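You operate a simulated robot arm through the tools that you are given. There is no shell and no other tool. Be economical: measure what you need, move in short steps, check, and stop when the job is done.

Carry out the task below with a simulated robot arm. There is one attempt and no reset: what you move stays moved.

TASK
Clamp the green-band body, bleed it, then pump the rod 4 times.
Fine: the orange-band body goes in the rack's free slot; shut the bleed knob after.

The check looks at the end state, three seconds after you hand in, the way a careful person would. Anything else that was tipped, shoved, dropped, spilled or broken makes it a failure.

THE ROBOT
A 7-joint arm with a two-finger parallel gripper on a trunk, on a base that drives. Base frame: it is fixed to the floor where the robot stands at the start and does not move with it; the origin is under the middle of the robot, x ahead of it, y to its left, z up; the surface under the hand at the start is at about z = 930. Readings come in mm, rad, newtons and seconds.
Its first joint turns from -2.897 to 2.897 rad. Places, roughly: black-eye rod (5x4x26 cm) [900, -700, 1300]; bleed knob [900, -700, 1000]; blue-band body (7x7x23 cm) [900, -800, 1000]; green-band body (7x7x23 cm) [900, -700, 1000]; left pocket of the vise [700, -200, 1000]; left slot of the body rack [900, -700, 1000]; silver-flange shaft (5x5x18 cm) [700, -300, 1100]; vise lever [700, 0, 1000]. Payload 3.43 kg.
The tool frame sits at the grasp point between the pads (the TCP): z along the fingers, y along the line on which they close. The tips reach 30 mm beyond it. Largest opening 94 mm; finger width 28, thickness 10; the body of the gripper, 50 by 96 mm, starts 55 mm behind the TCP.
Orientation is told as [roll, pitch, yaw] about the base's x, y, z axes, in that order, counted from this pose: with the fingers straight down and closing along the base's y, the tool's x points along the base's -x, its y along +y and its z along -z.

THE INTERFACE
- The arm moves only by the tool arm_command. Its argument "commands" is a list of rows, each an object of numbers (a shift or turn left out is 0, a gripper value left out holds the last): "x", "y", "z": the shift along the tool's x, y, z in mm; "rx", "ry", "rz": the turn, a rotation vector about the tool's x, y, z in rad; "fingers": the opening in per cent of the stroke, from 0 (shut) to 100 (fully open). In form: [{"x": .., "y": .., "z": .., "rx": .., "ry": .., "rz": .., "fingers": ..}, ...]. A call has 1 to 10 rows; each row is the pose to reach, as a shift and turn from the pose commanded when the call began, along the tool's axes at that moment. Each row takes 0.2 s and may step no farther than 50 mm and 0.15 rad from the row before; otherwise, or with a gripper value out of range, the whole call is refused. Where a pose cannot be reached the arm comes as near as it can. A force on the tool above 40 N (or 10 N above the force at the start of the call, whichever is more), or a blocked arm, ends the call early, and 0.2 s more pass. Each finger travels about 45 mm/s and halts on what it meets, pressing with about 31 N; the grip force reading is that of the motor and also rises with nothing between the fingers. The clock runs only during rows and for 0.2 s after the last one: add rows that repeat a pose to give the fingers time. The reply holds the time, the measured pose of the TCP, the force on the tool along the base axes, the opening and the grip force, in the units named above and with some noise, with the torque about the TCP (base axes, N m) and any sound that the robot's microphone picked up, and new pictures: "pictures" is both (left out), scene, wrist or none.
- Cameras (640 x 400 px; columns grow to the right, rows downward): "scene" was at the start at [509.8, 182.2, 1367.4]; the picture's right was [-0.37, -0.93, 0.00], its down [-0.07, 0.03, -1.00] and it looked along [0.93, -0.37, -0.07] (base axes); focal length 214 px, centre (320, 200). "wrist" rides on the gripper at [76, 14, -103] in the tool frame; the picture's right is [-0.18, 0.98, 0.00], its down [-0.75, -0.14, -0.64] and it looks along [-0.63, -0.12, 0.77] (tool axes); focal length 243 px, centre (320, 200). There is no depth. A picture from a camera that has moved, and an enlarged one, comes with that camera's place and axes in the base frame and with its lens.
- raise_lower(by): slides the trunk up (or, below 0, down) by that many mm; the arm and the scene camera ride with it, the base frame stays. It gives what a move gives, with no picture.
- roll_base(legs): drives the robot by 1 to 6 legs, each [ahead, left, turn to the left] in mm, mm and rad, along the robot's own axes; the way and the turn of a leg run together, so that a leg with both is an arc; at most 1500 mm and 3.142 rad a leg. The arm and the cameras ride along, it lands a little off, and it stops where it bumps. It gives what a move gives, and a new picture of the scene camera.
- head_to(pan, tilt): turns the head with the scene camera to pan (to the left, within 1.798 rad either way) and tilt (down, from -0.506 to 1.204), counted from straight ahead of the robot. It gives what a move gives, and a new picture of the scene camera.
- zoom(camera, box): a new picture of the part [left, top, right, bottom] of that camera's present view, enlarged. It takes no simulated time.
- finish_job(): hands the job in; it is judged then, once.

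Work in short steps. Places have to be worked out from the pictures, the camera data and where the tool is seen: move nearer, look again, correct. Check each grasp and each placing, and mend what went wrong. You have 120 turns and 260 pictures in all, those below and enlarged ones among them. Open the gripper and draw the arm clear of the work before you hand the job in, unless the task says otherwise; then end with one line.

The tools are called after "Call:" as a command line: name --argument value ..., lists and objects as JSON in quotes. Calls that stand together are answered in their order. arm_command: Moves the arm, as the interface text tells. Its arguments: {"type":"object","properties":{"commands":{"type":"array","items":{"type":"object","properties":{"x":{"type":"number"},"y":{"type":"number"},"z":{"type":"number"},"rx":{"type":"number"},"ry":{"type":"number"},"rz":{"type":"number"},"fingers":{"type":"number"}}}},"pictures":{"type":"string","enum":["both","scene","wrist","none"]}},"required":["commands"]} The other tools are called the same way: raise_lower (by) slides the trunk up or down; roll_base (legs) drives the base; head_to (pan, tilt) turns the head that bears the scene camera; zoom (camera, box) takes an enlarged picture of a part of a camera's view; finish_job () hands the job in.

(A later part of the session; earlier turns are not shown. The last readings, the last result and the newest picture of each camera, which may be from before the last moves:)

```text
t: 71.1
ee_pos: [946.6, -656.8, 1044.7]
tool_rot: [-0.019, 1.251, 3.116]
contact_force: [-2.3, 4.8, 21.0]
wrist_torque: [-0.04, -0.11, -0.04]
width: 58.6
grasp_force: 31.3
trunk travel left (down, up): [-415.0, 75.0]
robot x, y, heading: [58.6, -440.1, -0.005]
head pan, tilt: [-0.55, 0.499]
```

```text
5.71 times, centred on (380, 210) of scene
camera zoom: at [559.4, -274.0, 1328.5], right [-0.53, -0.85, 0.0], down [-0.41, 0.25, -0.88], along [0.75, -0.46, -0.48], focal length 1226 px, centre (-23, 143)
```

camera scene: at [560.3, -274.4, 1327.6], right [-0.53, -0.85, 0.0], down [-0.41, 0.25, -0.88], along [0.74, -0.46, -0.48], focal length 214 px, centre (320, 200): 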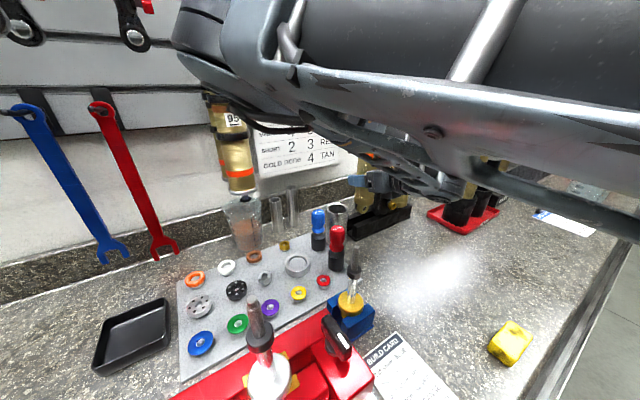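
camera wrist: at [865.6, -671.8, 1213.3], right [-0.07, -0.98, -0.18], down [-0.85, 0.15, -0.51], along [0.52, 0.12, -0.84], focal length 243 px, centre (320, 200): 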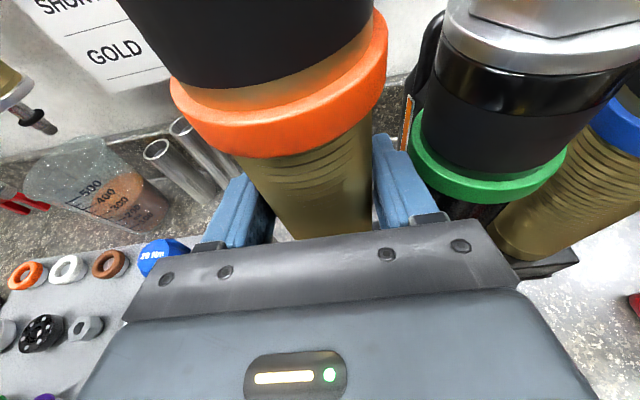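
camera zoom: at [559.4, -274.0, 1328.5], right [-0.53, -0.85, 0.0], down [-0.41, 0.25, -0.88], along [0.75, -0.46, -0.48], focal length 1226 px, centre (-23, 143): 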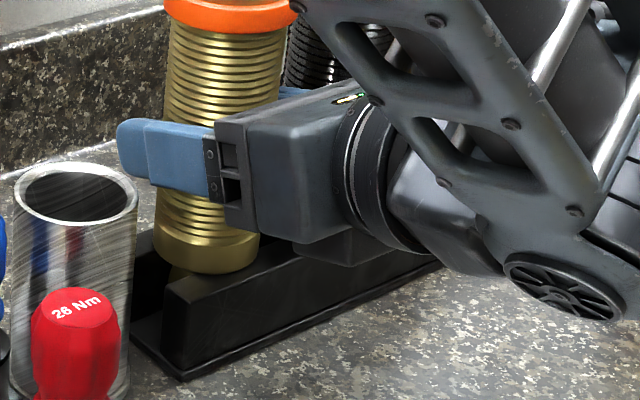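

Seated (21 N contact, shoulder on the walls). Ease off and open slightly.

Call:
arm_command --commands '[{"x": 3, "z": -1}, {"x": 3, "z": -1, "fingers": 68}, {"x": 3, "z": -1, "fingers": 71}, {"x": 3, "z": -1, "fingers": 72}, {"x": 3, "z": -1, "fingers": 72}]'

```text
t: 72.3
ee_pos: [945.1, -657.0, 1044.8]
tool_rot: [-0.025, 1.242, 3.112]
contact_force: [0.4, 0.2, 0.1]
wrist_torque: [0.0, 0.03, 0.0]
width: 67.7
grasp_force: 0.1
trunk travel left (down, up): [-415.0, 75.0]
robot x, y, heading: [60.2, -438.9, -0.009]
head pan, tilt: [-0.55, 0.499]
camera scene: at [560.2, -274.5, 1327.7], right [-0.53, -0.85, 0.0], down [-0.41, 0.25, -0.88], along [0.74, -0.46, -0.48], focal length 214 px, centre (320, 200)
camera wrist: at [872.7, -671.9, 1147.9], right [-0.07, -0.98, -0.18], down [-0.85, 0.15, -0.51], along [0.52, 0.12, -0.84], focal length 243 px, centre (320, 200)
```

scene: 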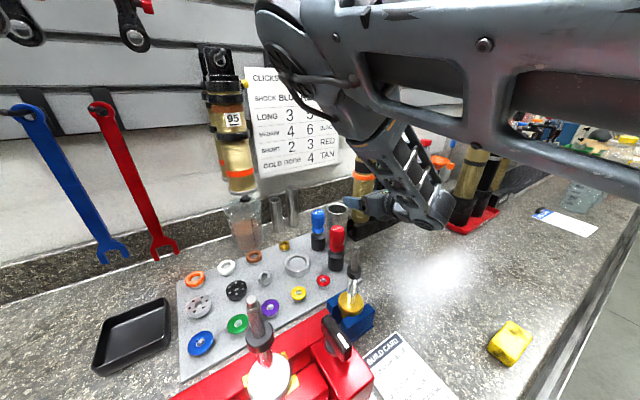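
wrist: 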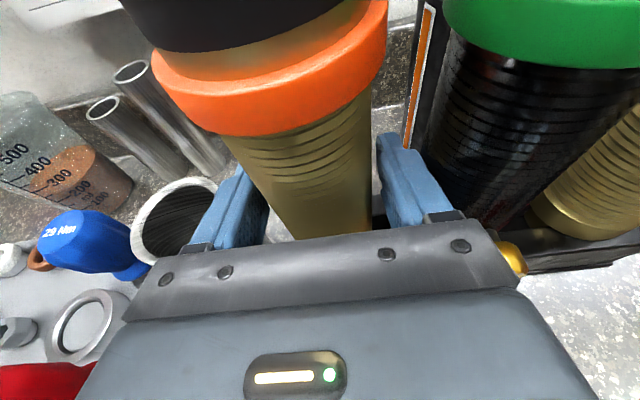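

Body stands on its own. Back straight out horizontally.

Call:
arm_command --commands '[{"x": -9.7, "z": -28.4}, {"x": -19.3, "z": -56.8}, {"x": -32, "z": -94}, {"x": -42, "z": -123}]'

```text
t: 73.3
ee_pos: [813.9, -654.0, 1043.4]
tool_rot: [-0.026, 1.244, 3.109]
contact_force: [0.0, -0.1, 0.4]
wrist_torque: [-0.01, -0.02, -0.04]
width: 67.4
grasp_force: 0.0
trunk travel left (down, up): [-415.0, 75.0]
robot x, y, heading: [54.8, -436.6, -0.006]
head pan, tilt: [-0.55, 0.499]
camera scene: at [560.3, -274.3, 1327.7], right [-0.53, -0.85, 0.0], down [-0.41, 0.25, -0.88], along [0.74, -0.46, -0.48], focal length 214 px, centre (320, 200)
camera wrist: at [742.1, -669.7, 1147.8], right [-0.07, -0.98, -0.18], down [-0.85, 0.15, -0.51], along [0.52, 0.12, -0.84], focal length 243 px, centre (320, 200)
```

scene: 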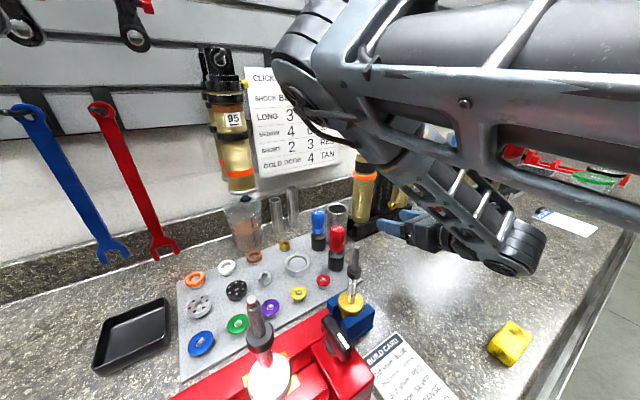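
wrist: 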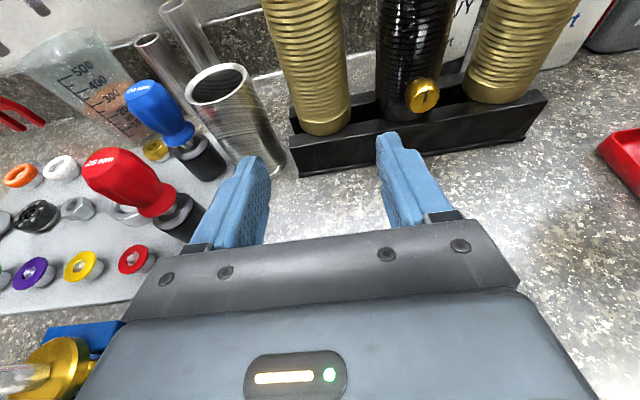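

The orange body stands in the left slot, evenly spaced. Look closely at the bleed knob.

Call:
zoom --camera "wrist" --box '[370, 50, 480, 140]'

Call:
zoom --camera "wrist" --box '[240, 0, 600, 200]'

```text
4.44 times, centred on (425, 95) of wrist
camera zoom: at [742.1, -669.7, 1147.8], right [-0.07, -0.98, -0.18], down [-0.85, 0.15, -0.51], along [0.52, 0.12, -0.84], focal length 1078 px, centre (-147, 667)
```

zoom: 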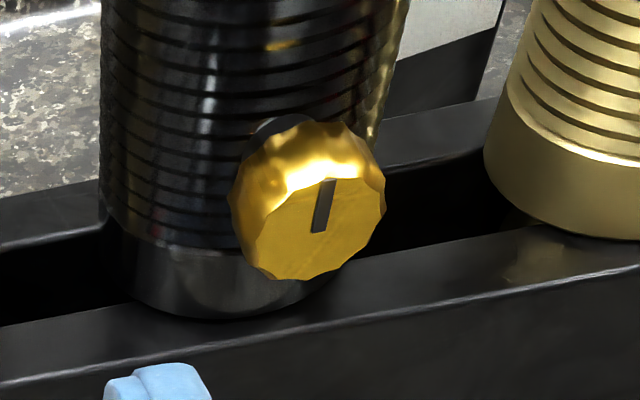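

```text
1.78 times, centred on (420, 100) of wrist
camera zoom: at [742.1, -669.7, 1147.8], right [-0.07, -0.98, -0.18], down [-0.85, 0.15, -0.51], along [0.52, 0.12, -0.84], focal length 431 px, centre (142, 378)
```

zoom: 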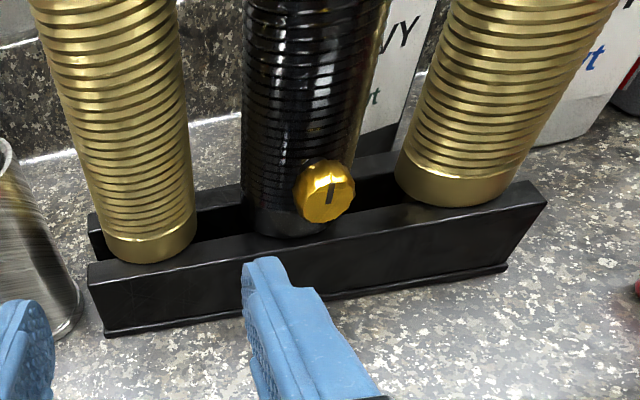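

Now align in front of the green body (axis ≈[945,-735.5]), fingers at 68 mm to slip between neighbours.

Call:
arm_command --commands '[{"x": 20, "y": 20, "z": 0}, {"x": 25, "y": 50, "z": 5}, {"x": 30, "y": 70, "z": 15}, {"x": 34, "y": 80, "z": 34}]' --pictures "wrist"

```text
t: 74.3
ee_pos: [857.1, -736.5, 1064.0]
tool_rot: [-0.025, 1.243, 3.111]
contact_force: [-0.6, -0.1, -0.4]
wrist_torque: [-0.03, -0.03, -0.02]
width: 67.8
grasp_force: 0.1
trunk travel left (down, up): [-415.0, 75.0]
robot x, y, heading: [59.5, -441.7, -0.009]
head pan, tilt: [-0.55, 0.499]
camera wrist: at [785.0, -751.5, 1168.5], right [-0.07, -0.98, -0.18], down [-0.85, 0.15, -0.51], along [0.52, 0.12, -0.84], focal length 243 px, centre (320, 200)
```

wrist: 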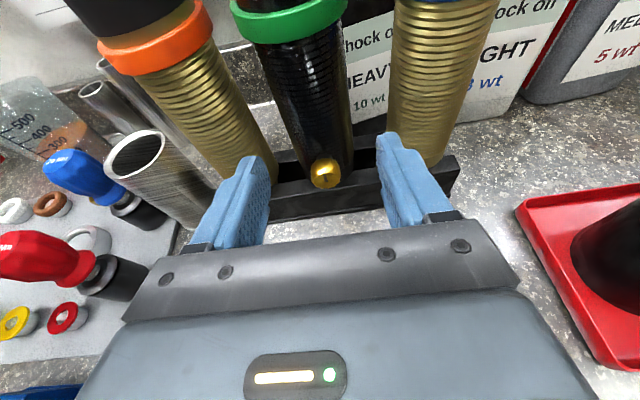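

Barrel is centred between the fingers (col 308 as predicted). Advance in steps.

Call:
arm_command --commands '[{"x": 9, "y": -1.2, "z": 27}, {"x": 16, "y": -2.4, "z": 47}]' --pictures "wrist"

```text
t: 74.9
ee_pos: [907.4, -733.8, 1063.9]
tool_rot: [-0.027, 1.241, 3.109]
contact_force: [0.8, -0.6, 0.3]
wrist_torque: [0.01, 0.0, -0.03]
width: 67.5
grasp_force: 0.1
trunk travel left (down, up): [-415.0, 75.0]
robot x, y, heading: [56.3, -440.0, -0.004]
head pan, tilt: [-0.55, 0.499]
camera wrist: at [834.5, -749.8, 1168.3], right [-0.07, -0.98, -0.18], down [-0.85, 0.15, -0.51], along [0.52, 0.12, -0.84], focal length 243 px, centre (320, 200)
```

wrist: 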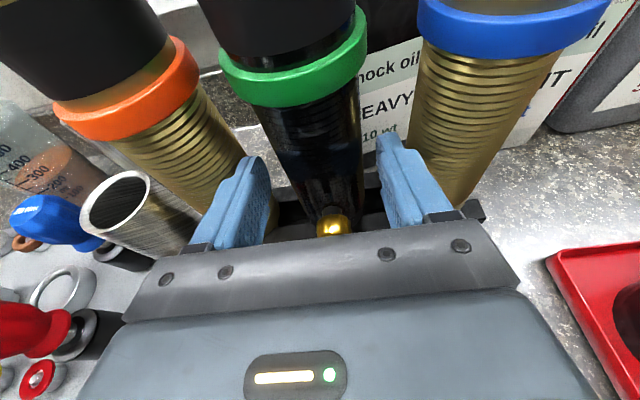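

Call:
arm_command --commands '[{"x": 6, "y": 0, "z": 18}, {"x": 12, "y": -0.5, "z": 35.5}]' --pictures "wrist"

```text
t: 75.5
ee_pos: [945.4, -733.7, 1064.5]
tool_rot: [-0.024, 1.243, 3.11]
contact_force: [-0.1, 0.7, 0.2]
wrist_torque: [0.02, -0.03, 0.0]
width: 67.7
grasp_force: 0.0
trunk travel left (down, up): [-415.0, 75.0]
robot x, y, heading: [56.3, -435.8, -0.005]
head pan, tilt: [-0.55, 0.499]
camera wrist: at [872.3, -749.0, 1168.4], right [-0.07, -0.98, -0.18], down [-0.85, 0.15, -0.51], along [0.52, 0.12, -0.84], focal length 243 px, centre (320, 200)
```

wrist: 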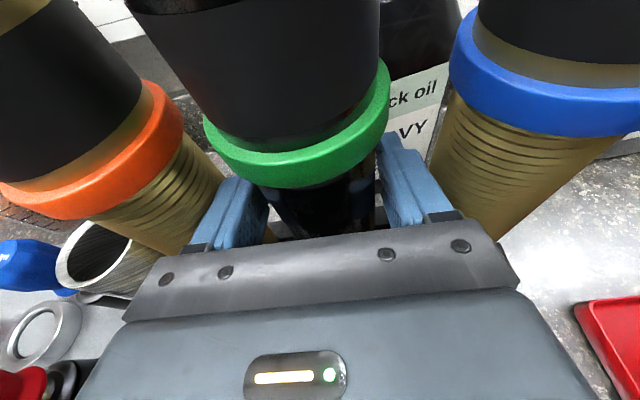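

In place without contact. Close the gripper.

Call:
arm_command --commands '[{"fingers": 60}, {"fingers": 50}, {"fingers": 40}, {"fingers": 30}, {"fingers": 30}]' --pictures "none"

```text
t: 76.7
ee_pos: [943.5, -734.5, 1064.7]
tool_rot: [-0.025, 1.243, 3.109]
contact_force: [0.5, -3.5, 1.3]
wrist_torque: [-0.14, 0.05, 0.0]
width: 58.5
grasp_force: 31.0
trunk travel left (down, up): [-415.0, 75.0]
robot x, y, heading: [57.2, -438.1, -0.011]
head pan, tilt: [-0.55, 0.499]
```

Gripped at 58.5 mm. Lift slowly.

Call:
arm_command --commands '[{"x": 10, "z": -3.4}, {"x": 24, "z": -8.2}, {"x": 47, "z": -16}, {"x": 75, "z": -25.5}, {"x": 104, "z": -35.4}]'

```text
t: 77.9
ee_pos: [944.4, -735.4, 1172.6]
tool_rot: [-0.027, 1.242, 3.107]
contact_force: [0.0, -0.3, -8.2]
wrist_torque: [-0.01, -0.01, 0.02]
width: 58.5
grasp_force: 31.1
trunk travel left (down, up): [-415.0, 75.0]
robot x, y, heading: [59.5, -440.1, -0.008]
head pan, tilt: [-0.55, 0.499]
camera scene: at [560.6, -274.7, 1327.6], right [-0.53, -0.85, 0.0], down [-0.41, 0.25, -0.88], along [0.74, -0.46, -0.48], focal length 214 px, centre (320, 200)
camera wrist: at [872.3, -750.9, 1277.1], right [-0.07, -0.98, -0.18], down [-0.85, 0.15, -0.51], along [0.52, 0.12, -0.84], focal length 243 px, centre (320, 200)
```

scene: 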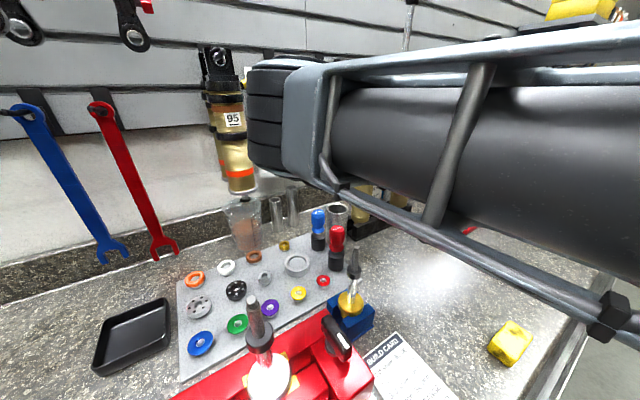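
wrist: 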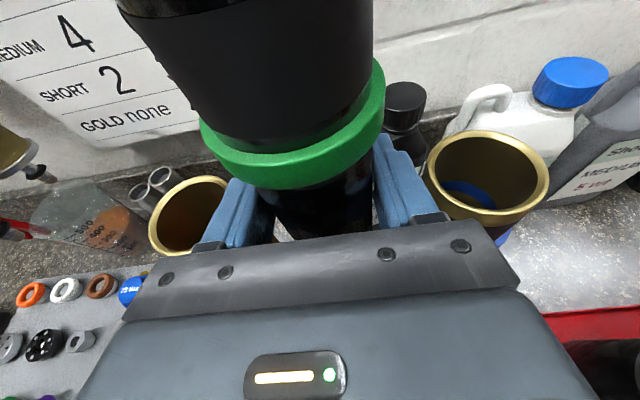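

Lifted (8.2 N). Raise another 140 mm, then back away.

Call:
arm_command --commands '[{"x": 38, "z": -13}, {"x": 76, "z": -26}, {"x": 114, "z": -39}, {"x": 133, "z": -45}]' --pictures "none"

Call:
roll_base --legs '[[-380, 0, 0]]'

```text
t: 78.9
ee_pos: [944.9, -736.6, 1313.8]
tool_rot: [-0.029, 1.244, 3.107]
contact_force: [0.0, -0.2, -8.6]
wrist_torque: [0.01, 0.01, 0.02]
width: 58.5
grasp_force: 31.4
trunk travel left (down, up): [-415.0, 75.0]
robot x, y, heading: [56.1, -443.2, -0.007]
head pan, tilt: [-0.55, 0.499]
```

```text
t: 81.4
ee_pos: [562.5, -730.9, 1312.7]
tool_rot: [-0.025, 1.244, 3.111]
contact_force: [0.5, -0.2, -8.7]
wrist_torque: [0.02, 0.0, 0.03]
width: 58.6
grasp_force: 31.4
trunk travel left (down, up): [-415.0, 75.0]
robot x, y, heading: [-325.6, -436.4, -0.006]
head pan, tilt: [-0.55, 0.499]
camera scene: at [177.5, -270.9, 1327.6], right [-0.53, -0.85, 0.0], down [-0.41, 0.25, -0.88], along [0.75, -0.46, -0.48], focal length 214 px, centre (320, 200)
```

scene: 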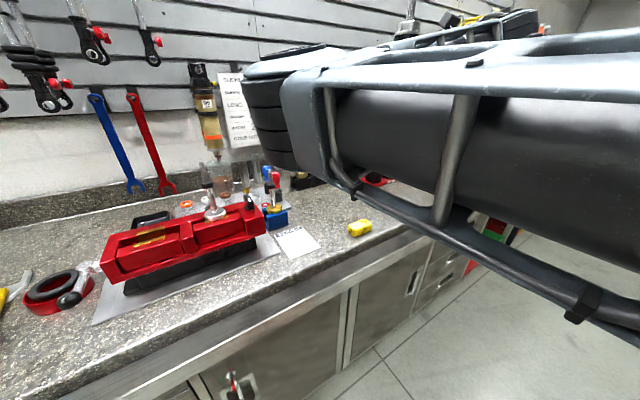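

Drive left so the green body comes in front of the vise pocket.

Call:
roll_base --legs '[[0, 577, 0]]'

Call:
zoom --camera "wrist" --box '[0, 0, 640, 400]'

```text
t: 84.7
ee_pos: [565.5, -148.7, 1313.5]
tool_rot: [-0.026, 1.243, 3.113]
contact_force: [-0.2, -0.1, -8.0]
wrist_torque: [0.0, -0.03, 0.03]
width: 58.6
grasp_force: 30.9
trunk travel left (down, up): [-415.0, 75.0]
robot x, y, heading: [-325.4, 145.4, -0.007]
head pan, tilt: [-0.55, 0.499]
camera scene: at [179.7, 311.4, 1327.6], right [-0.53, -0.85, 0.0], down [-0.41, 0.25, -0.88], along [0.75, -0.46, -0.48], focal length 214 px, centre (320, 200)
```

scene: 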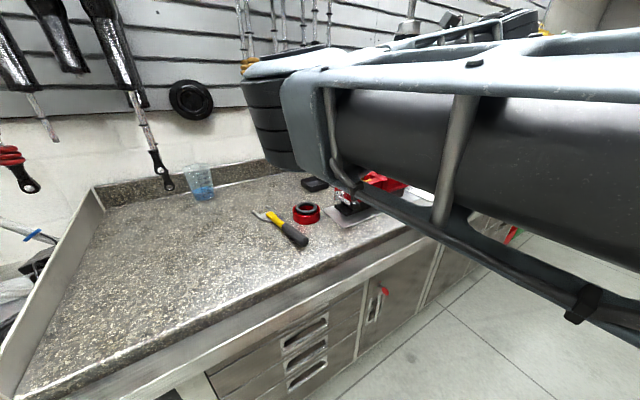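

```text
1.00 times, centred on (320, 200) of wrist (not enlarged: the box is as wide or as high as the picture)
camera zoom: at [493.8, -164.6, 1417.1], right [-0.06, -0.98, -0.18], down [-0.85, 0.15, -0.51], along [0.52, 0.12, -0.84], focal length 243 px, centre (320, 200)
```

zoom: 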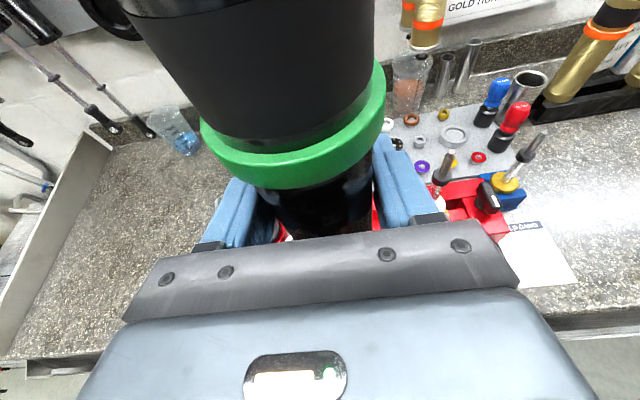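

Call:
roll_base --legs '[[115, 0, 0]]'

Call:
head_to --pan -0.75 --tilt 0.55

```text
t: 85.9
ee_pos: [679.5, -149.4, 1313.2]
tool_rot: [-0.025, 1.243, 3.114]
contact_force: [0.7, 0.2, -8.2]
wrist_torque: [0.02, -0.01, 0.0]
width: 58.6
grasp_force: 30.7
trunk travel left (down, up): [-415.0, 75.0]
robot x, y, heading: [-205.9, 139.7, -0.006]
head pan, tilt: [-0.55, 0.499]
camera scene: at [293.6, 310.7, 1327.7], right [-0.53, -0.85, 0.0], down [-0.41, 0.25, -0.88], along [0.75, -0.46, -0.48], focal length 214 px, centre (320, 200)
```

scene: 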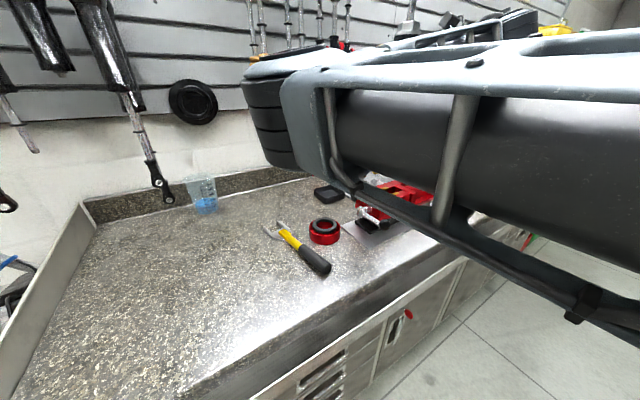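

```text
t: 86.6
ee_pos: [679.0, -148.7, 1312.8]
tool_rot: [-0.027, 1.243, 3.112]
contact_force: [0.4, 0.2, -8.2]
wrist_torque: [0.0, 0.01, 0.01]
width: 58.2
grasp_force: 30.5
trunk travel left (down, up): [-415.0, 75.0]
robot x, y, heading: [-212.8, 147.7, -0.001]
head pan, tilt: [-0.75, 0.55]
camera scene: at [281.9, 297.0, 1323.1], right [-0.68, -0.73, 0.0], down [-0.38, 0.36, -0.85], along [0.62, -0.58, -0.52], focal length 214 px, centre (320, 200)
```

scene: 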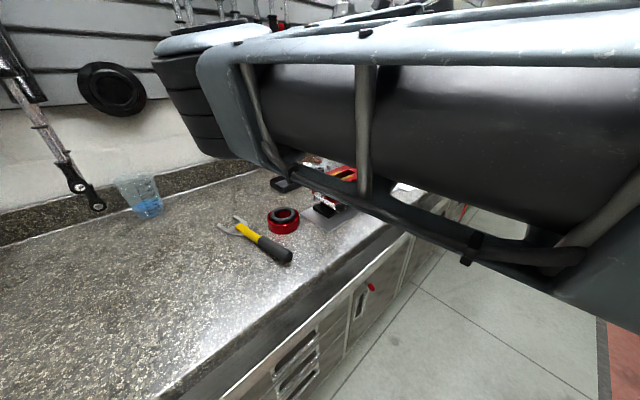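

Shift −5 mm in y and lower to about z=1200.

Call:
arm_command --commands '[{"x": -35, "y": 5, "z": 11}, {"x": -70, "y": 5, "z": 23}, {"x": -106, "y": 5, "z": 35}]'

Call:
zoom --camera "scene" --box '[260, 100, 440, 260]'

```text
t: 87.4
ee_pos: [679.5, -154.4, 1201.9]
tool_rot: [-0.026, 1.243, 3.114]
contact_force: [0.4, 0.2, -7.5]
wrist_torque: [0.02, -0.02, 0.0]
width: 58.6
grasp_force: 31.5
trunk travel left (down, up): [-415.0, 75.0]
robot x, y, heading: [-207.7, 143.2, -0.006]
head pan, tilt: [-0.75, 0.55]
camera scene: at [281.7, 297.0, 1323.1], right [-0.69, -0.73, 0.0], down [-0.38, 0.36, -0.85], along [0.62, -0.58, -0.52], focal length 214 px, centre (320, 200)
camera wrist: at [607.2, -169.8, 1306.1], right [-0.06, -0.98, -0.18], down [-0.85, 0.15, -0.51], along [0.52, 0.12, -0.84], focal length 243 px, centre (320, 200)
```

scene: 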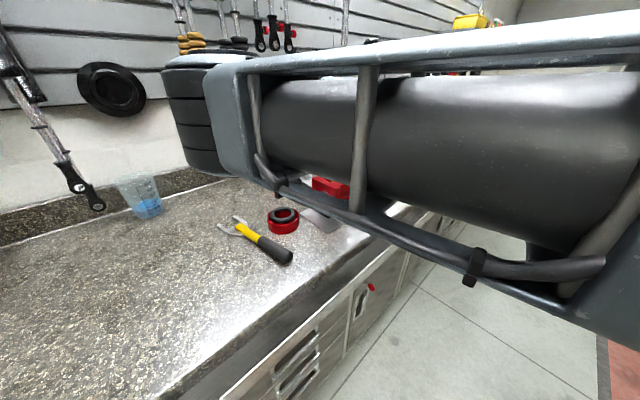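
wrist: 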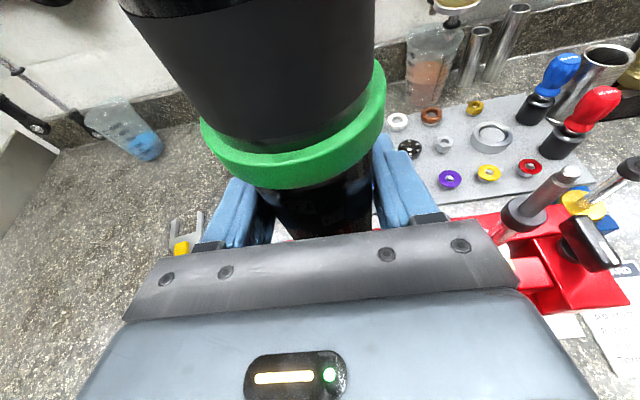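

```text
2.50 times, centred on (350, 180) of scene
camera zoom: at [281.7, 297.0, 1323.1], right [-0.69, -0.73, 0.0], down [-0.38, 0.36, -0.85], along [0.62, -0.58, -0.52], focal length 536 px, centre (245, 250)
```

zoom: 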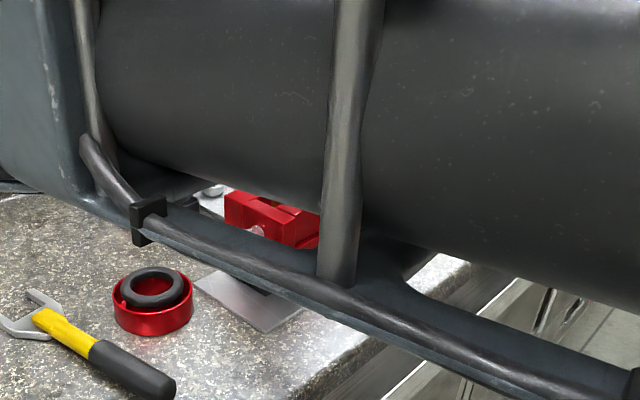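

The forearm blocks the view; raise the trunk 75 mm and lower the arm relative to it.

Call:
raise_lower --by 75

Call:
arm_command --commands '[{"x": -35, "z": 12}, {"x": -71, "z": 24}, {"x": -100, "z": 34}]' --pictures "scene"

```text
t: 88.5
ee_pos: [681.0, -153.5, 1276.8]
tool_rot: [-0.026, 1.243, 3.112]
contact_force: [-0.2, -0.5, -8.3]
wrist_torque: [-0.01, -0.01, -0.03]
width: 58.3
grasp_force: 31.2
trunk travel left (down, up): [-490.0, 0.0]
robot x, y, heading: [-207.1, 144.4, -0.004]
head pan, tilt: [-0.75, 0.55]
```

```text
t: 89.3
ee_pos: [679.4, -152.3, 1170.9]
tool_rot: [-0.024, 1.242, 3.114]
contact_force: [0.0, -0.2, -8.3]
wrist_torque: [-0.01, 0.01, 0.0]
width: 58.7
grasp_force: 30.7
trunk travel left (down, up): [-490.0, 0.0]
robot x, y, heading: [-208.4, 146.6, -0.001]
head pan, tilt: [-0.75, 0.55]
camera scene: at [281.7, 297.3, 1398.1], right [-0.68, -0.73, 0.0], down [-0.38, 0.36, -0.85], along [0.62, -0.58, -0.52], focal length 214 px, centre (320, 200)
```

scene: 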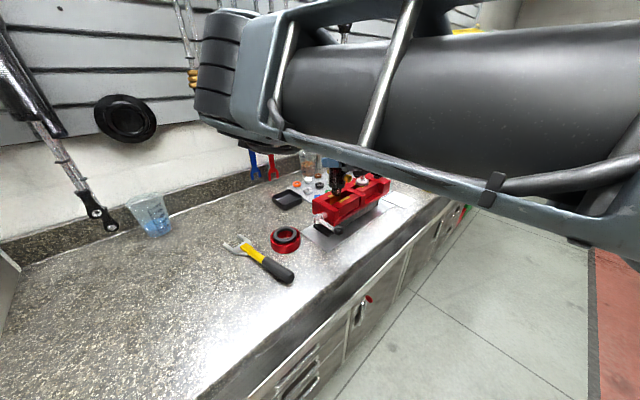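

Call:
zoom --camera "scene" --box '[300, 155, 400, 245]'

```text
4.44 times, centred on (350, 200) of scene
camera zoom: at [281.7, 297.3, 1398.1], right [-0.68, -0.73, 0.0], down [-0.38, 0.36, -0.85], along [0.62, -0.58, -0.52], focal length 953 px, centre (187, 200)
```

zoom: 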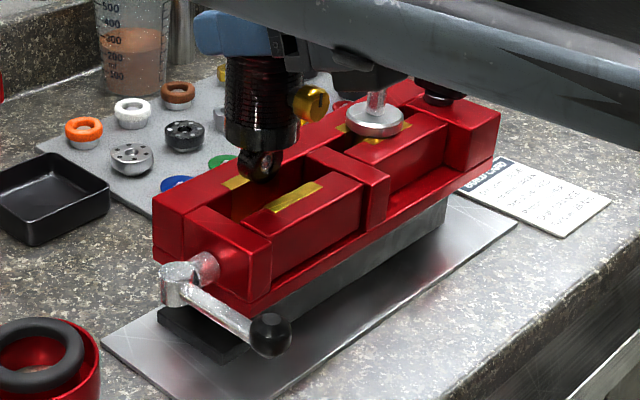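

Clear view: the foot is right over the pocket between the yellow pads. Lower gently.

Call:
arm_command --commands '[{"x": -6, "y": 1, "z": 2}, {"x": -12, "y": 1, "z": 4}, {"x": -18, "y": 1, "z": 6}]' --pictures "none"

Call:
zoom --camera "scene" --box '[315, 155, 395, 225]'

```text
t: 90.1
ee_pos: [679.3, -155.4, 1152.4]
tool_rot: [-0.024, 1.242, 3.112]
contact_force: [0.0, 0.6, -8.0]
wrist_torque: [-0.04, -0.02, 0.03]
width: 58.4
grasp_force: 31.2
trunk travel left (down, up): [-490.0, 0.0]
robot x, y, heading: [-209.3, 141.5, -0.002]
head pan, tilt: [-0.75, 0.55]
```

```text
5.71 times, centred on (355, 190) of scene
camera zoom: at [281.8, 297.0, 1398.1], right [-0.68, -0.73, 0.0], down [-0.38, 0.36, -0.85], along [0.62, -0.58, -0.52], focal length 1226 px, centre (120, 257)
```

zoom: 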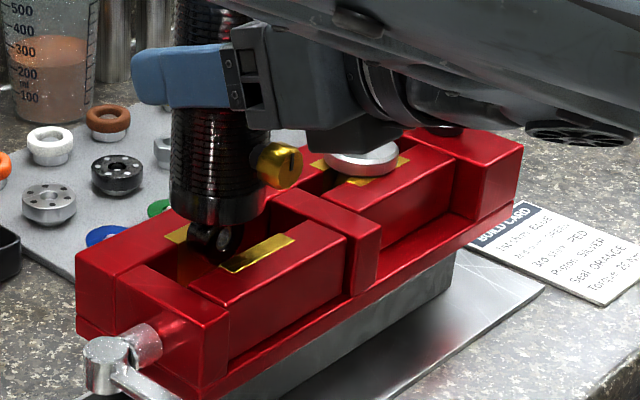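

Call:
arm_command --commands '[{"x": -5, "z": 1.7}, {"x": -10, "z": 3.4}, {"x": -15, "z": 5}, {"x": -20, "z": 6.8}]' --pictures "none"

Call:
zoom --camera "scene" --box '[315, 155, 395, 225]'

```text
t: 91.1
ee_pos: [680.4, -153.6, 1131.3]
tool_rot: [-0.025, 1.242, 3.114]
contact_force: [-0.1, 0.5, -4.4]
wrist_torque: [-0.07, 0.01, -0.01]
width: 58.7
grasp_force: 31.6
trunk travel left (down, up): [-490.0, 0.0]
robot x, y, heading: [-214.0, 142.6, -0.005]
head pan, tilt: [-0.75, 0.55]
```

```text
5.71 times, centred on (355, 190) of scene
camera zoom: at [281.7, 297.1, 1398.2], right [-0.68, -0.73, 0.0], down [-0.38, 0.36, -0.85], along [0.62, -0.58, -0.52], focal length 1226 px, centre (120, 257)
```

zoom: 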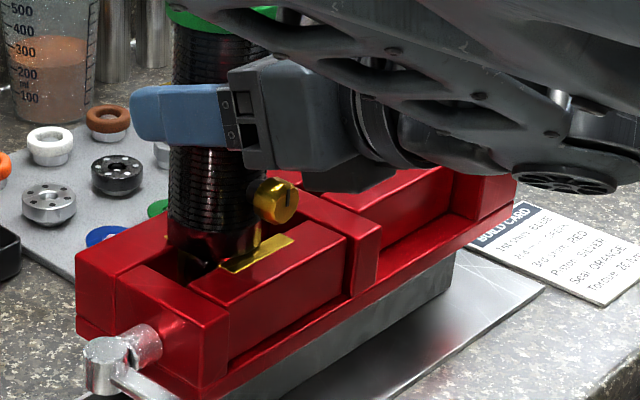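

Call:
arm_command --commands '[{"x": -3, "z": 1}, {"x": -6, "z": 2}, {"x": -9, "z": 3}]' --pictures "wrist"

```text
t: 91.9
ee_pos: [680.4, -154.5, 1124.9]
tool_rot: [-0.021, 1.246, 3.118]
contact_force: [3.4, -0.2, 21.3]
wrist_torque: [-0.17, -0.04, -0.04]
width: 58.6
grasp_force: 30.7
trunk travel left (down, up): [-490.0, 0.0]
robot x, y, heading: [-208.1, 145.5, -0.005]
head pan, tilt: [-0.75, 0.55]
camera wrist: at [606.7, -169.3, 1228.3], right [-0.06, -0.98, -0.18], down [-0.85, 0.15, -0.51], along [0.53, 0.12, -0.84], focal length 243 px, centre (320, 200)
```

wrist: 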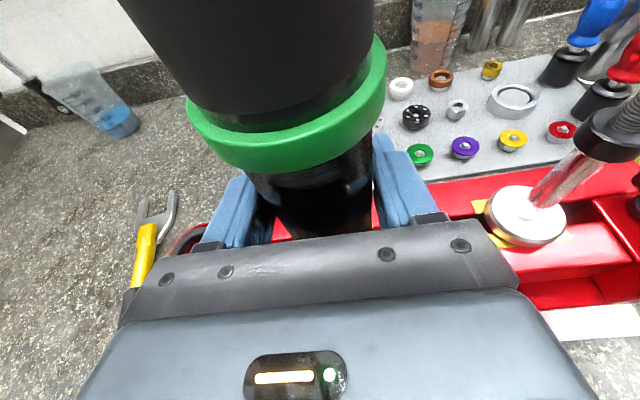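

Seated in the pocket. Ease the load, open, and check that it stands.

Call:
arm_command --commands '[{"x": 4, "z": -1.3}, {"x": 4, "z": -1.3, "fingers": 70}, {"x": 4, "z": -1.3, "fingers": 80}, {"x": 4, "z": -1.3, "fingers": 90}, {"x": 4, "z": -1.3, "fingers": 90}]' --pictures "wrist"

Call:
zoom --camera "scene" --box '[315, 155, 395, 225]'

```text
t: 93.1
ee_pos: [678.5, -153.8, 1127.0]
tool_rot: [-0.027, 1.243, 3.113]
contact_force: [-0.9, -0.1, -0.2]
wrist_torque: [0.02, -0.02, -0.02]
width: 84.7
grasp_force: 0.0
trunk travel left (down, up): [-490.0, 0.0]
robot x, y, heading: [-205.9, 144.8, 0.003]
head pan, tilt: [-0.75, 0.55]
camera wrist: at [606.9, -169.3, 1230.6], right [-0.06, -0.98, -0.18], down [-0.85, 0.15, -0.51], along [0.52, 0.12, -0.84], focal length 243 px, centre (320, 200)
```

wrist: 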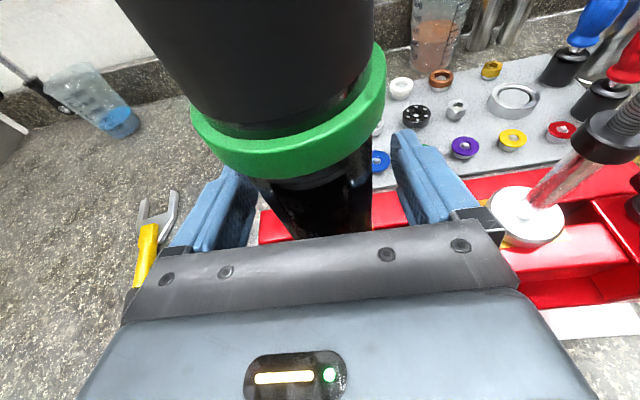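

```text
5.71 times, centred on (355, 190) of scene
camera zoom: at [281.6, 297.1, 1398.1], right [-0.68, -0.73, 0.0], down [-0.38, 0.36, -0.85], along [0.62, -0.58, -0.52], focal length 1226 px, centre (120, 257)
```

zoom: 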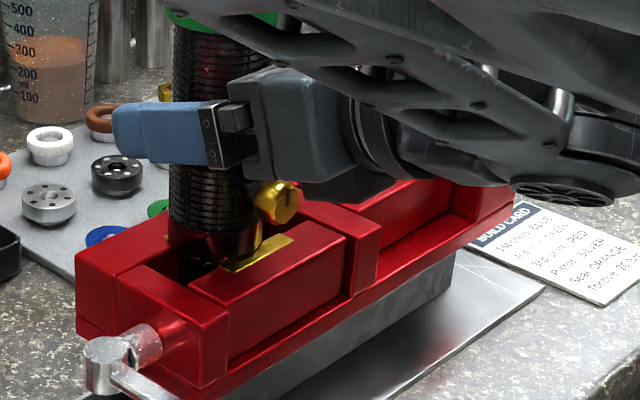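

It stands. Back out horizontally.

Call:
arm_command --commands '[{"x": -10, "z": -30}, {"x": -20, "z": -60}, {"x": -33, "z": -98}, {"x": -40, "z": -120}]'

```text
t: 94.1
ee_pos: [553.7, -152.9, 1127.8]
tool_rot: [-0.027, 1.243, 3.114]
contact_force: [-0.9, 0.7, 0.4]
wrist_torque: [-0.04, -0.01, 0.01]
width: 84.6
grasp_force: 0.1
trunk travel left (down, up): [-490.0, 0.0]
robot x, y, heading: [-211.1, 146.9, -0.006]
head pan, tilt: [-0.75, 0.55]
camera scene: at [281.7, 297.2, 1398.1], right [-0.68, -0.73, 0.0], down [-0.38, 0.36, -0.85], along [0.62, -0.58, -0.52], focal length 214 px, centre (320, 200)
camera wrist: at [480.1, -168.5, 1232.0], right [-0.06, -0.98, -0.18], down [-0.85, 0.15, -0.51], along [0.52, 0.12, -0.84], focal length 243 px, centre (320, 200)
```

scene: 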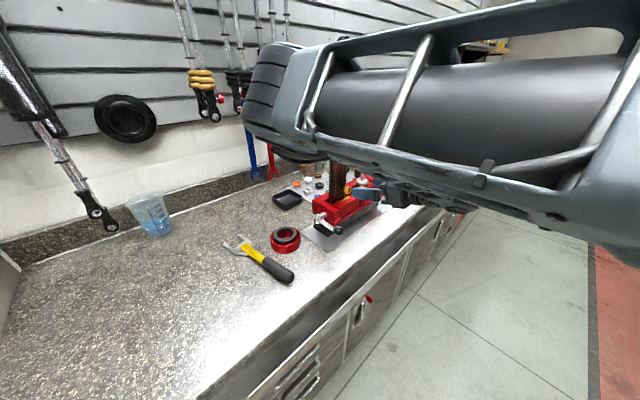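
wrist: 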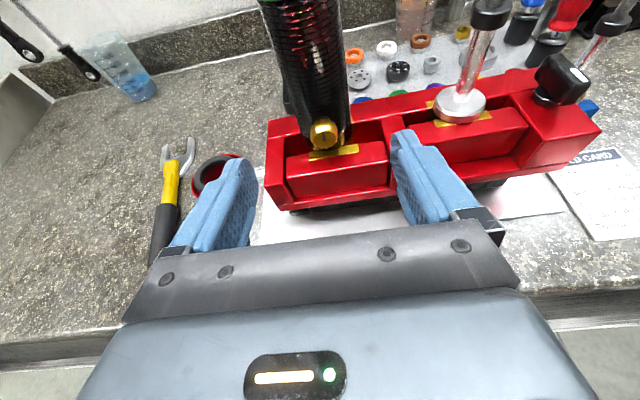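

Now return to a top-down pose over the lever ball (≈[568,-58,1022]).

Call:
arm_command --commands '[{"ry": -0.14, "x": 6, "y": -11, "z": -1}, {"ry": -0.28, "x": 12, "y": -22, "z": -1}, {"ry": -0.42, "x": 18, "y": -33, "z": -2}, {"ry": -0.56, "x": 24, "y": -44, "z": -2}, {"ry": -0.7, "x": 30, "y": -55, "z": -2}, {"ry": -0.84, "x": 36, "y": -66, "z": -3}, {"ry": -0.98, "x": 42, "y": -77, "z": -3}, {"ry": -1.12, "x": 48, "y": -88, "z": -3}, {"ry": -1.243, "x": 54, "y": -96, "z": -3.5}]'

```text
t: 96.1
ee_pos: [567.1, -57.8, 1180.5]
tool_rot: [-0.007, -0.003, 3.135]
contact_force: [-0.3, -0.3, -1.1]
wrist_torque: [-0.04, 0.02, 0.03]
width: 84.6
grasp_force: 0.1
trunk travel left (down, up): [-490.0, 0.0]
robot x, y, heading: [-210.6, 144.9, -0.001]
head pan, tilt: [-0.75, 0.55]
camera scene: at [281.5, 297.0, 1398.1], right [-0.69, -0.73, 0.0], down [-0.38, 0.36, -0.85], along [0.62, -0.58, -0.52], focal length 214 px, centre (320, 200)
camera wrist: at [643.8, -74.5, 1281.7], right [-0.19, -0.98, -0.01], down [-0.75, 0.14, 0.64], along [-0.63, 0.13, -0.76], focal length 243 px, centre (320, 200)
```

scene: 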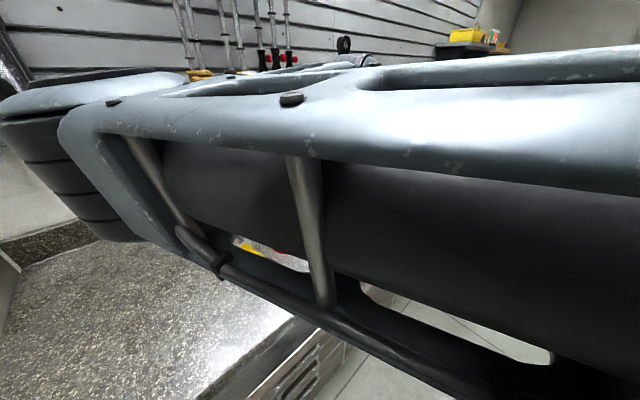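
wrist: 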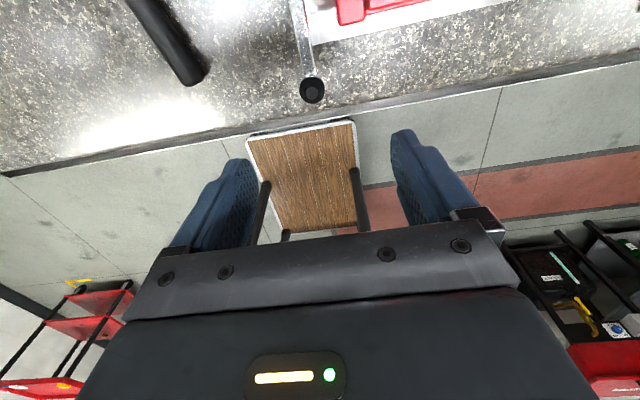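

Ball at ≈[574,-50,1026]. Lower around it with the fingers as a cage.

Call:
arm_command --commands '[{"x": 4, "y": -4, "z": 40}, {"x": 7, "y": -8, "z": 80, "fingers": 70}, {"x": 7, "y": -8, "z": 115, "fingers": 55}, {"x": 7, "y": -8, "z": 150, "fingers": 45}, {"x": 7, "y": -8, "z": 157, "fingers": 36}, {"x": 7, "y": -8, "z": 157, "fingers": 36}]'

```text
t: 97.5
ee_pos: [575.8, -49.0, 1023.6]
tool_rot: [-0.008, 0.001, 3.137]
contact_force: [0.3, 1.1, 0.1]
wrist_torque: [0.02, -0.02, -0.01]
width: 33.6
grasp_force: 0.1
trunk travel left (down, up): [-490.0, 0.0]
robot x, y, heading: [-211.7, 144.0, -0.004]
head pan, tilt: [-0.75, 0.55]
camera scene: at [281.6, 297.1, 1398.1], right [-0.68, -0.73, 0.0], down [-0.38, 0.36, -0.85], along [0.62, -0.58, -0.52], focal length 214 px, centre (320, 200)
camera wrist: at [651.5, -65.1, 1124.8], right [-0.19, -0.98, -0.01], down [-0.75, 0.14, 0.64], along [-0.63, 0.13, -0.77], focal length 243 px, centre (320, 200)
```

scene: 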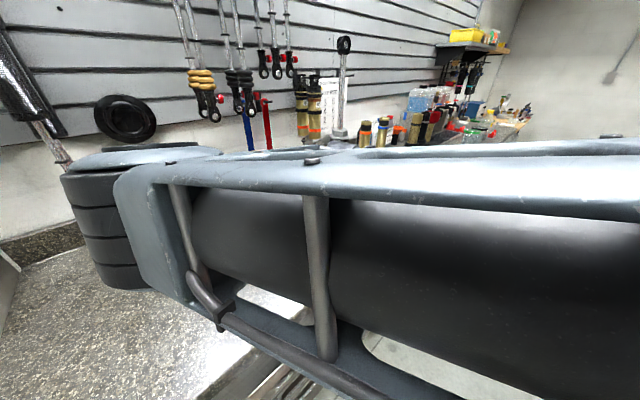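
wrist: 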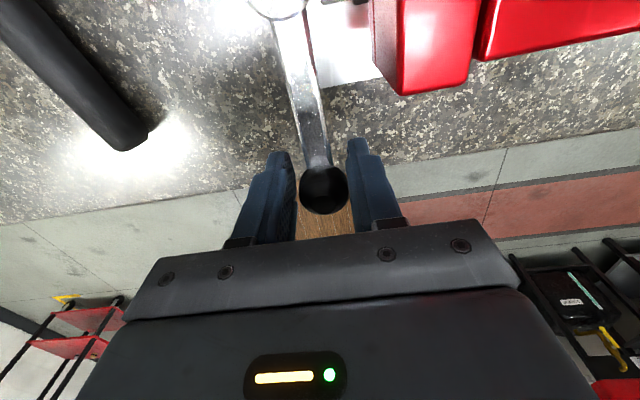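

Swing the lever back along the arc, turning the tool with it.

Call:
arm_command --commands '[{"x": -2.4, "y": -11, "rz": 0.14}, {"x": 0.7, "y": -22.8, "rz": 0.28}, {"x": 5.5, "y": -34, "rz": 0.42}, {"x": 11.7, "y": -44.4, "rz": 0.56}, {"x": 19.4, "y": -53.8, "rz": 0.7}, {"x": 28.2, "y": -62.1, "rz": 0.84}, {"x": 38.2, "y": -69.1, "rz": 0.98}]' --pictures "wrist"

```text
t: 99.1
ee_pos: [611.8, 18.1, 1022.5]
tool_rot: [-0.001, -0.006, 2.152]
contact_force: [0.9, -0.2, 0.9]
wrist_torque: [0.02, 0.0, -0.01]
width: 33.9
grasp_force: 0.0
trunk travel left (down, up): [-490.0, 0.0]
robot x, y, heading: [-211.8, 141.4, -0.006]
head pan, tilt: [-0.75, 0.55]
camera wrist: at [642.9, -54.2, 1124.7], right [-0.92, -0.39, 0.0], down [-0.3, 0.7, 0.65], along [-0.25, 0.6, -0.76], focal length 243 px, centre (320, 200)
```

wrist: 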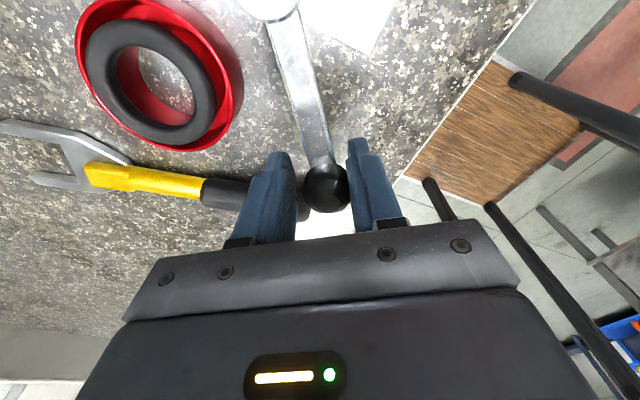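

Call:
arm_command --commands '[{"x": 0.6, "y": -13, "rz": 0.14}, {"x": 3.7, "y": -24.8, "rz": 0.28}, {"x": 8.2, "y": -36, "rz": 0.4}, {"x": 13.5, "y": -45.2, "rz": 0.5}, {"x": 17, "y": -50.1, "rz": 0.55}]' --pictures "wrist"

```text
t: 100.3
ee_pos: [664.3, 34.3, 1024.2]
tool_rot: [0.0, -0.01, 1.604]
contact_force: [-2.6, 0.2, 1.0]
wrist_torque: [0.02, 0.01, 0.02]
width: 35.5
grasp_force: 1.7
trunk travel left (down, up): [-490.0, 0.0]
robot x, y, heading: [-208.9, 147.5, -0.008]
head pan, tilt: [-0.75, 0.55]
camera wrist: at [652.8, -44.5, 1125.3], right [-0.99, 0.15, 0.0], down [0.12, 0.75, 0.65], along [0.1, 0.64, -0.76], focal length 243 px, centre (320, 200)
```

wrist: 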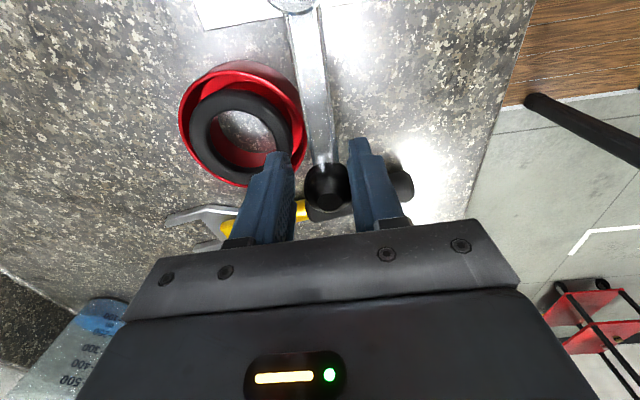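

Near the original clamped angle. Push a bit further to meet the stop.

Call:
arm_command --commands '[{"y": -4}, {"y": -8}, {"y": -10}]' --pictures "wrist"

```text
t: 101.1
ee_pos: [672.2, 34.8, 1025.0]
tool_rot: [0.003, -0.01, 1.607]
contact_force: [-28.1, 3.9, 3.7]
wrist_torque: [0.07, 0.2, -0.1]
width: 49.4
grasp_force: 14.0
trunk travel left (down, up): [-490.0, 0.0]
robot x, y, heading: [-210.1, 144.3, -0.001]
head pan, tilt: [-0.75, 0.55]
camera wrist: at [660.9, -44.5, 1125.1], right [-0.99, 0.15, 0.0], down [0.12, 0.75, 0.65], along [0.09, 0.64, -0.76], focal length 243 px, centre (320, 200)
```

wrist: 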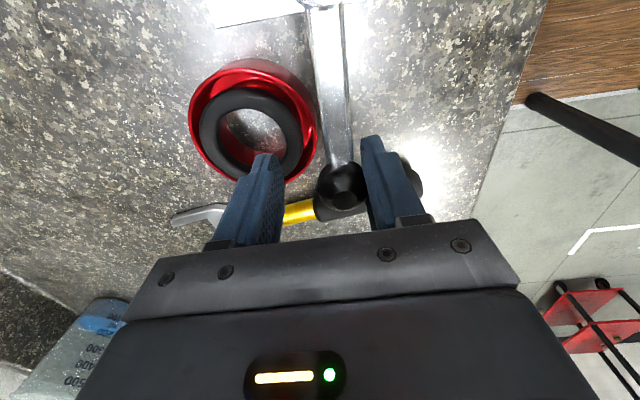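

A firm stop (28 N): the lever is home. Back off, open, rise and inspect the jaw.

Call:
arm_command --commands '[{"y": 8, "fingers": 60}, {"y": 8, "fingers": 90}, {"y": 8, "z": -45}, {"y": 8, "z": -90}, {"y": 8, "z": -135}, {"y": 8, "z": -180}, {"y": 8, "z": -225}]'

```text
t: 102.9
ee_pos: [655.6, -7.5, 1247.7]
tool_rot: [0.002, -0.006, 1.538]
contact_force: [-0.5, 0.0, -1.3]
wrist_torque: [-0.01, -0.01, -0.02]
width: 84.4
grasp_force: 0.1
trunk travel left (down, up): [-490.0, 0.0]
robot x, y, heading: [-209.4, 141.3, -0.004]
head pan, tilt: [-0.75, 0.55]
stopped in row 7: the arm was blocked; the commanded pose is now the measured one
camera scene: at [276.7, 288.8, 1437.4], right [-0.75, -0.66, 0.0], down [-0.08, 0.09, -0.99], along [0.65, -0.75, -0.12], focal length 214 px, centre (320, 200)
camera wrist: at [639.6, -84.7, 1349.9], right [-0.98, 0.21, 0.0], down [0.17, 0.74, 0.65], along [0.14, 0.63, -0.76], focal length 243 px, centre (320, 200)
```

scene: 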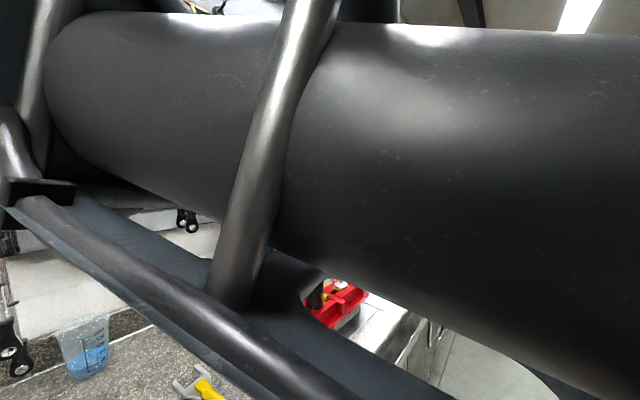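
wrist: 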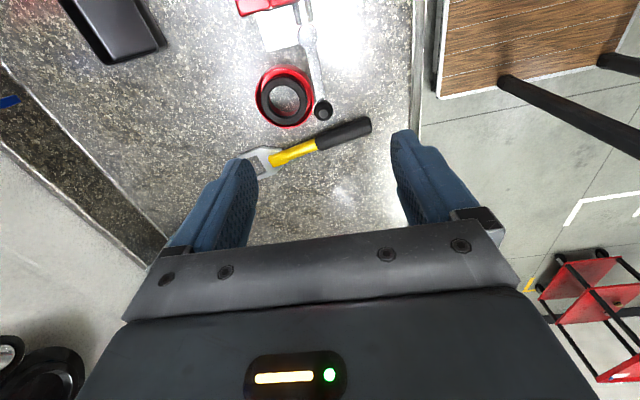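

The elbow touched the head again. Lower a bit to free it, then look.

Call:
arm_command --commands '[{"z": 25}, {"z": 50}]'

```text
t: 103.5
ee_pos: [656.2, -7.2, 1200.0]
tool_rot: [-0.002, -0.009, 1.541]
contact_force: [-0.6, 0.1, -0.4]
wrist_torque: [0.01, 0.0, 0.01]
width: 84.6
grasp_force: 0.1
trunk travel left (down, up): [-490.0, 0.0]
robot x, y, heading: [-208.7, 145.2, -0.005]
head pan, tilt: [-0.75, 0.55]
camera scene: at [279.4, 290.2, 1426.9], right [-0.73, -0.68, 0.0], down [-0.16, 0.17, -0.97], along [0.66, -0.71, -0.24], focal length 214 px, centre (320, 200)
camera wrist: at [639.7, -83.8, 1300.8], right [-0.98, 0.21, 0.0], down [0.16, 0.74, 0.65], along [0.14, 0.63, -0.76], focal length 243 px, centre (320, 200)
```

scene: 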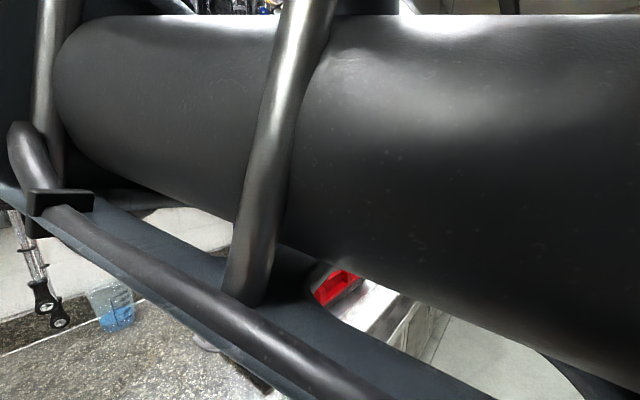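
wrist: 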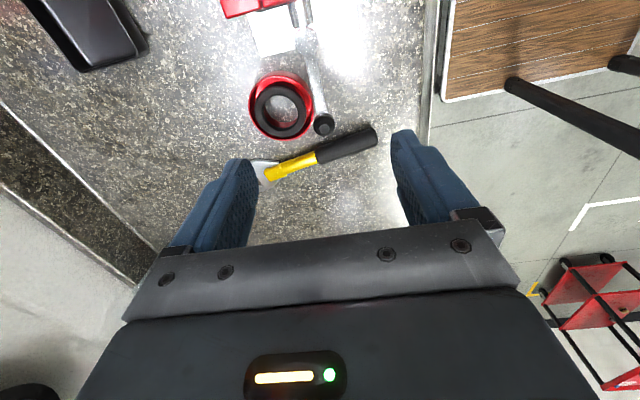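

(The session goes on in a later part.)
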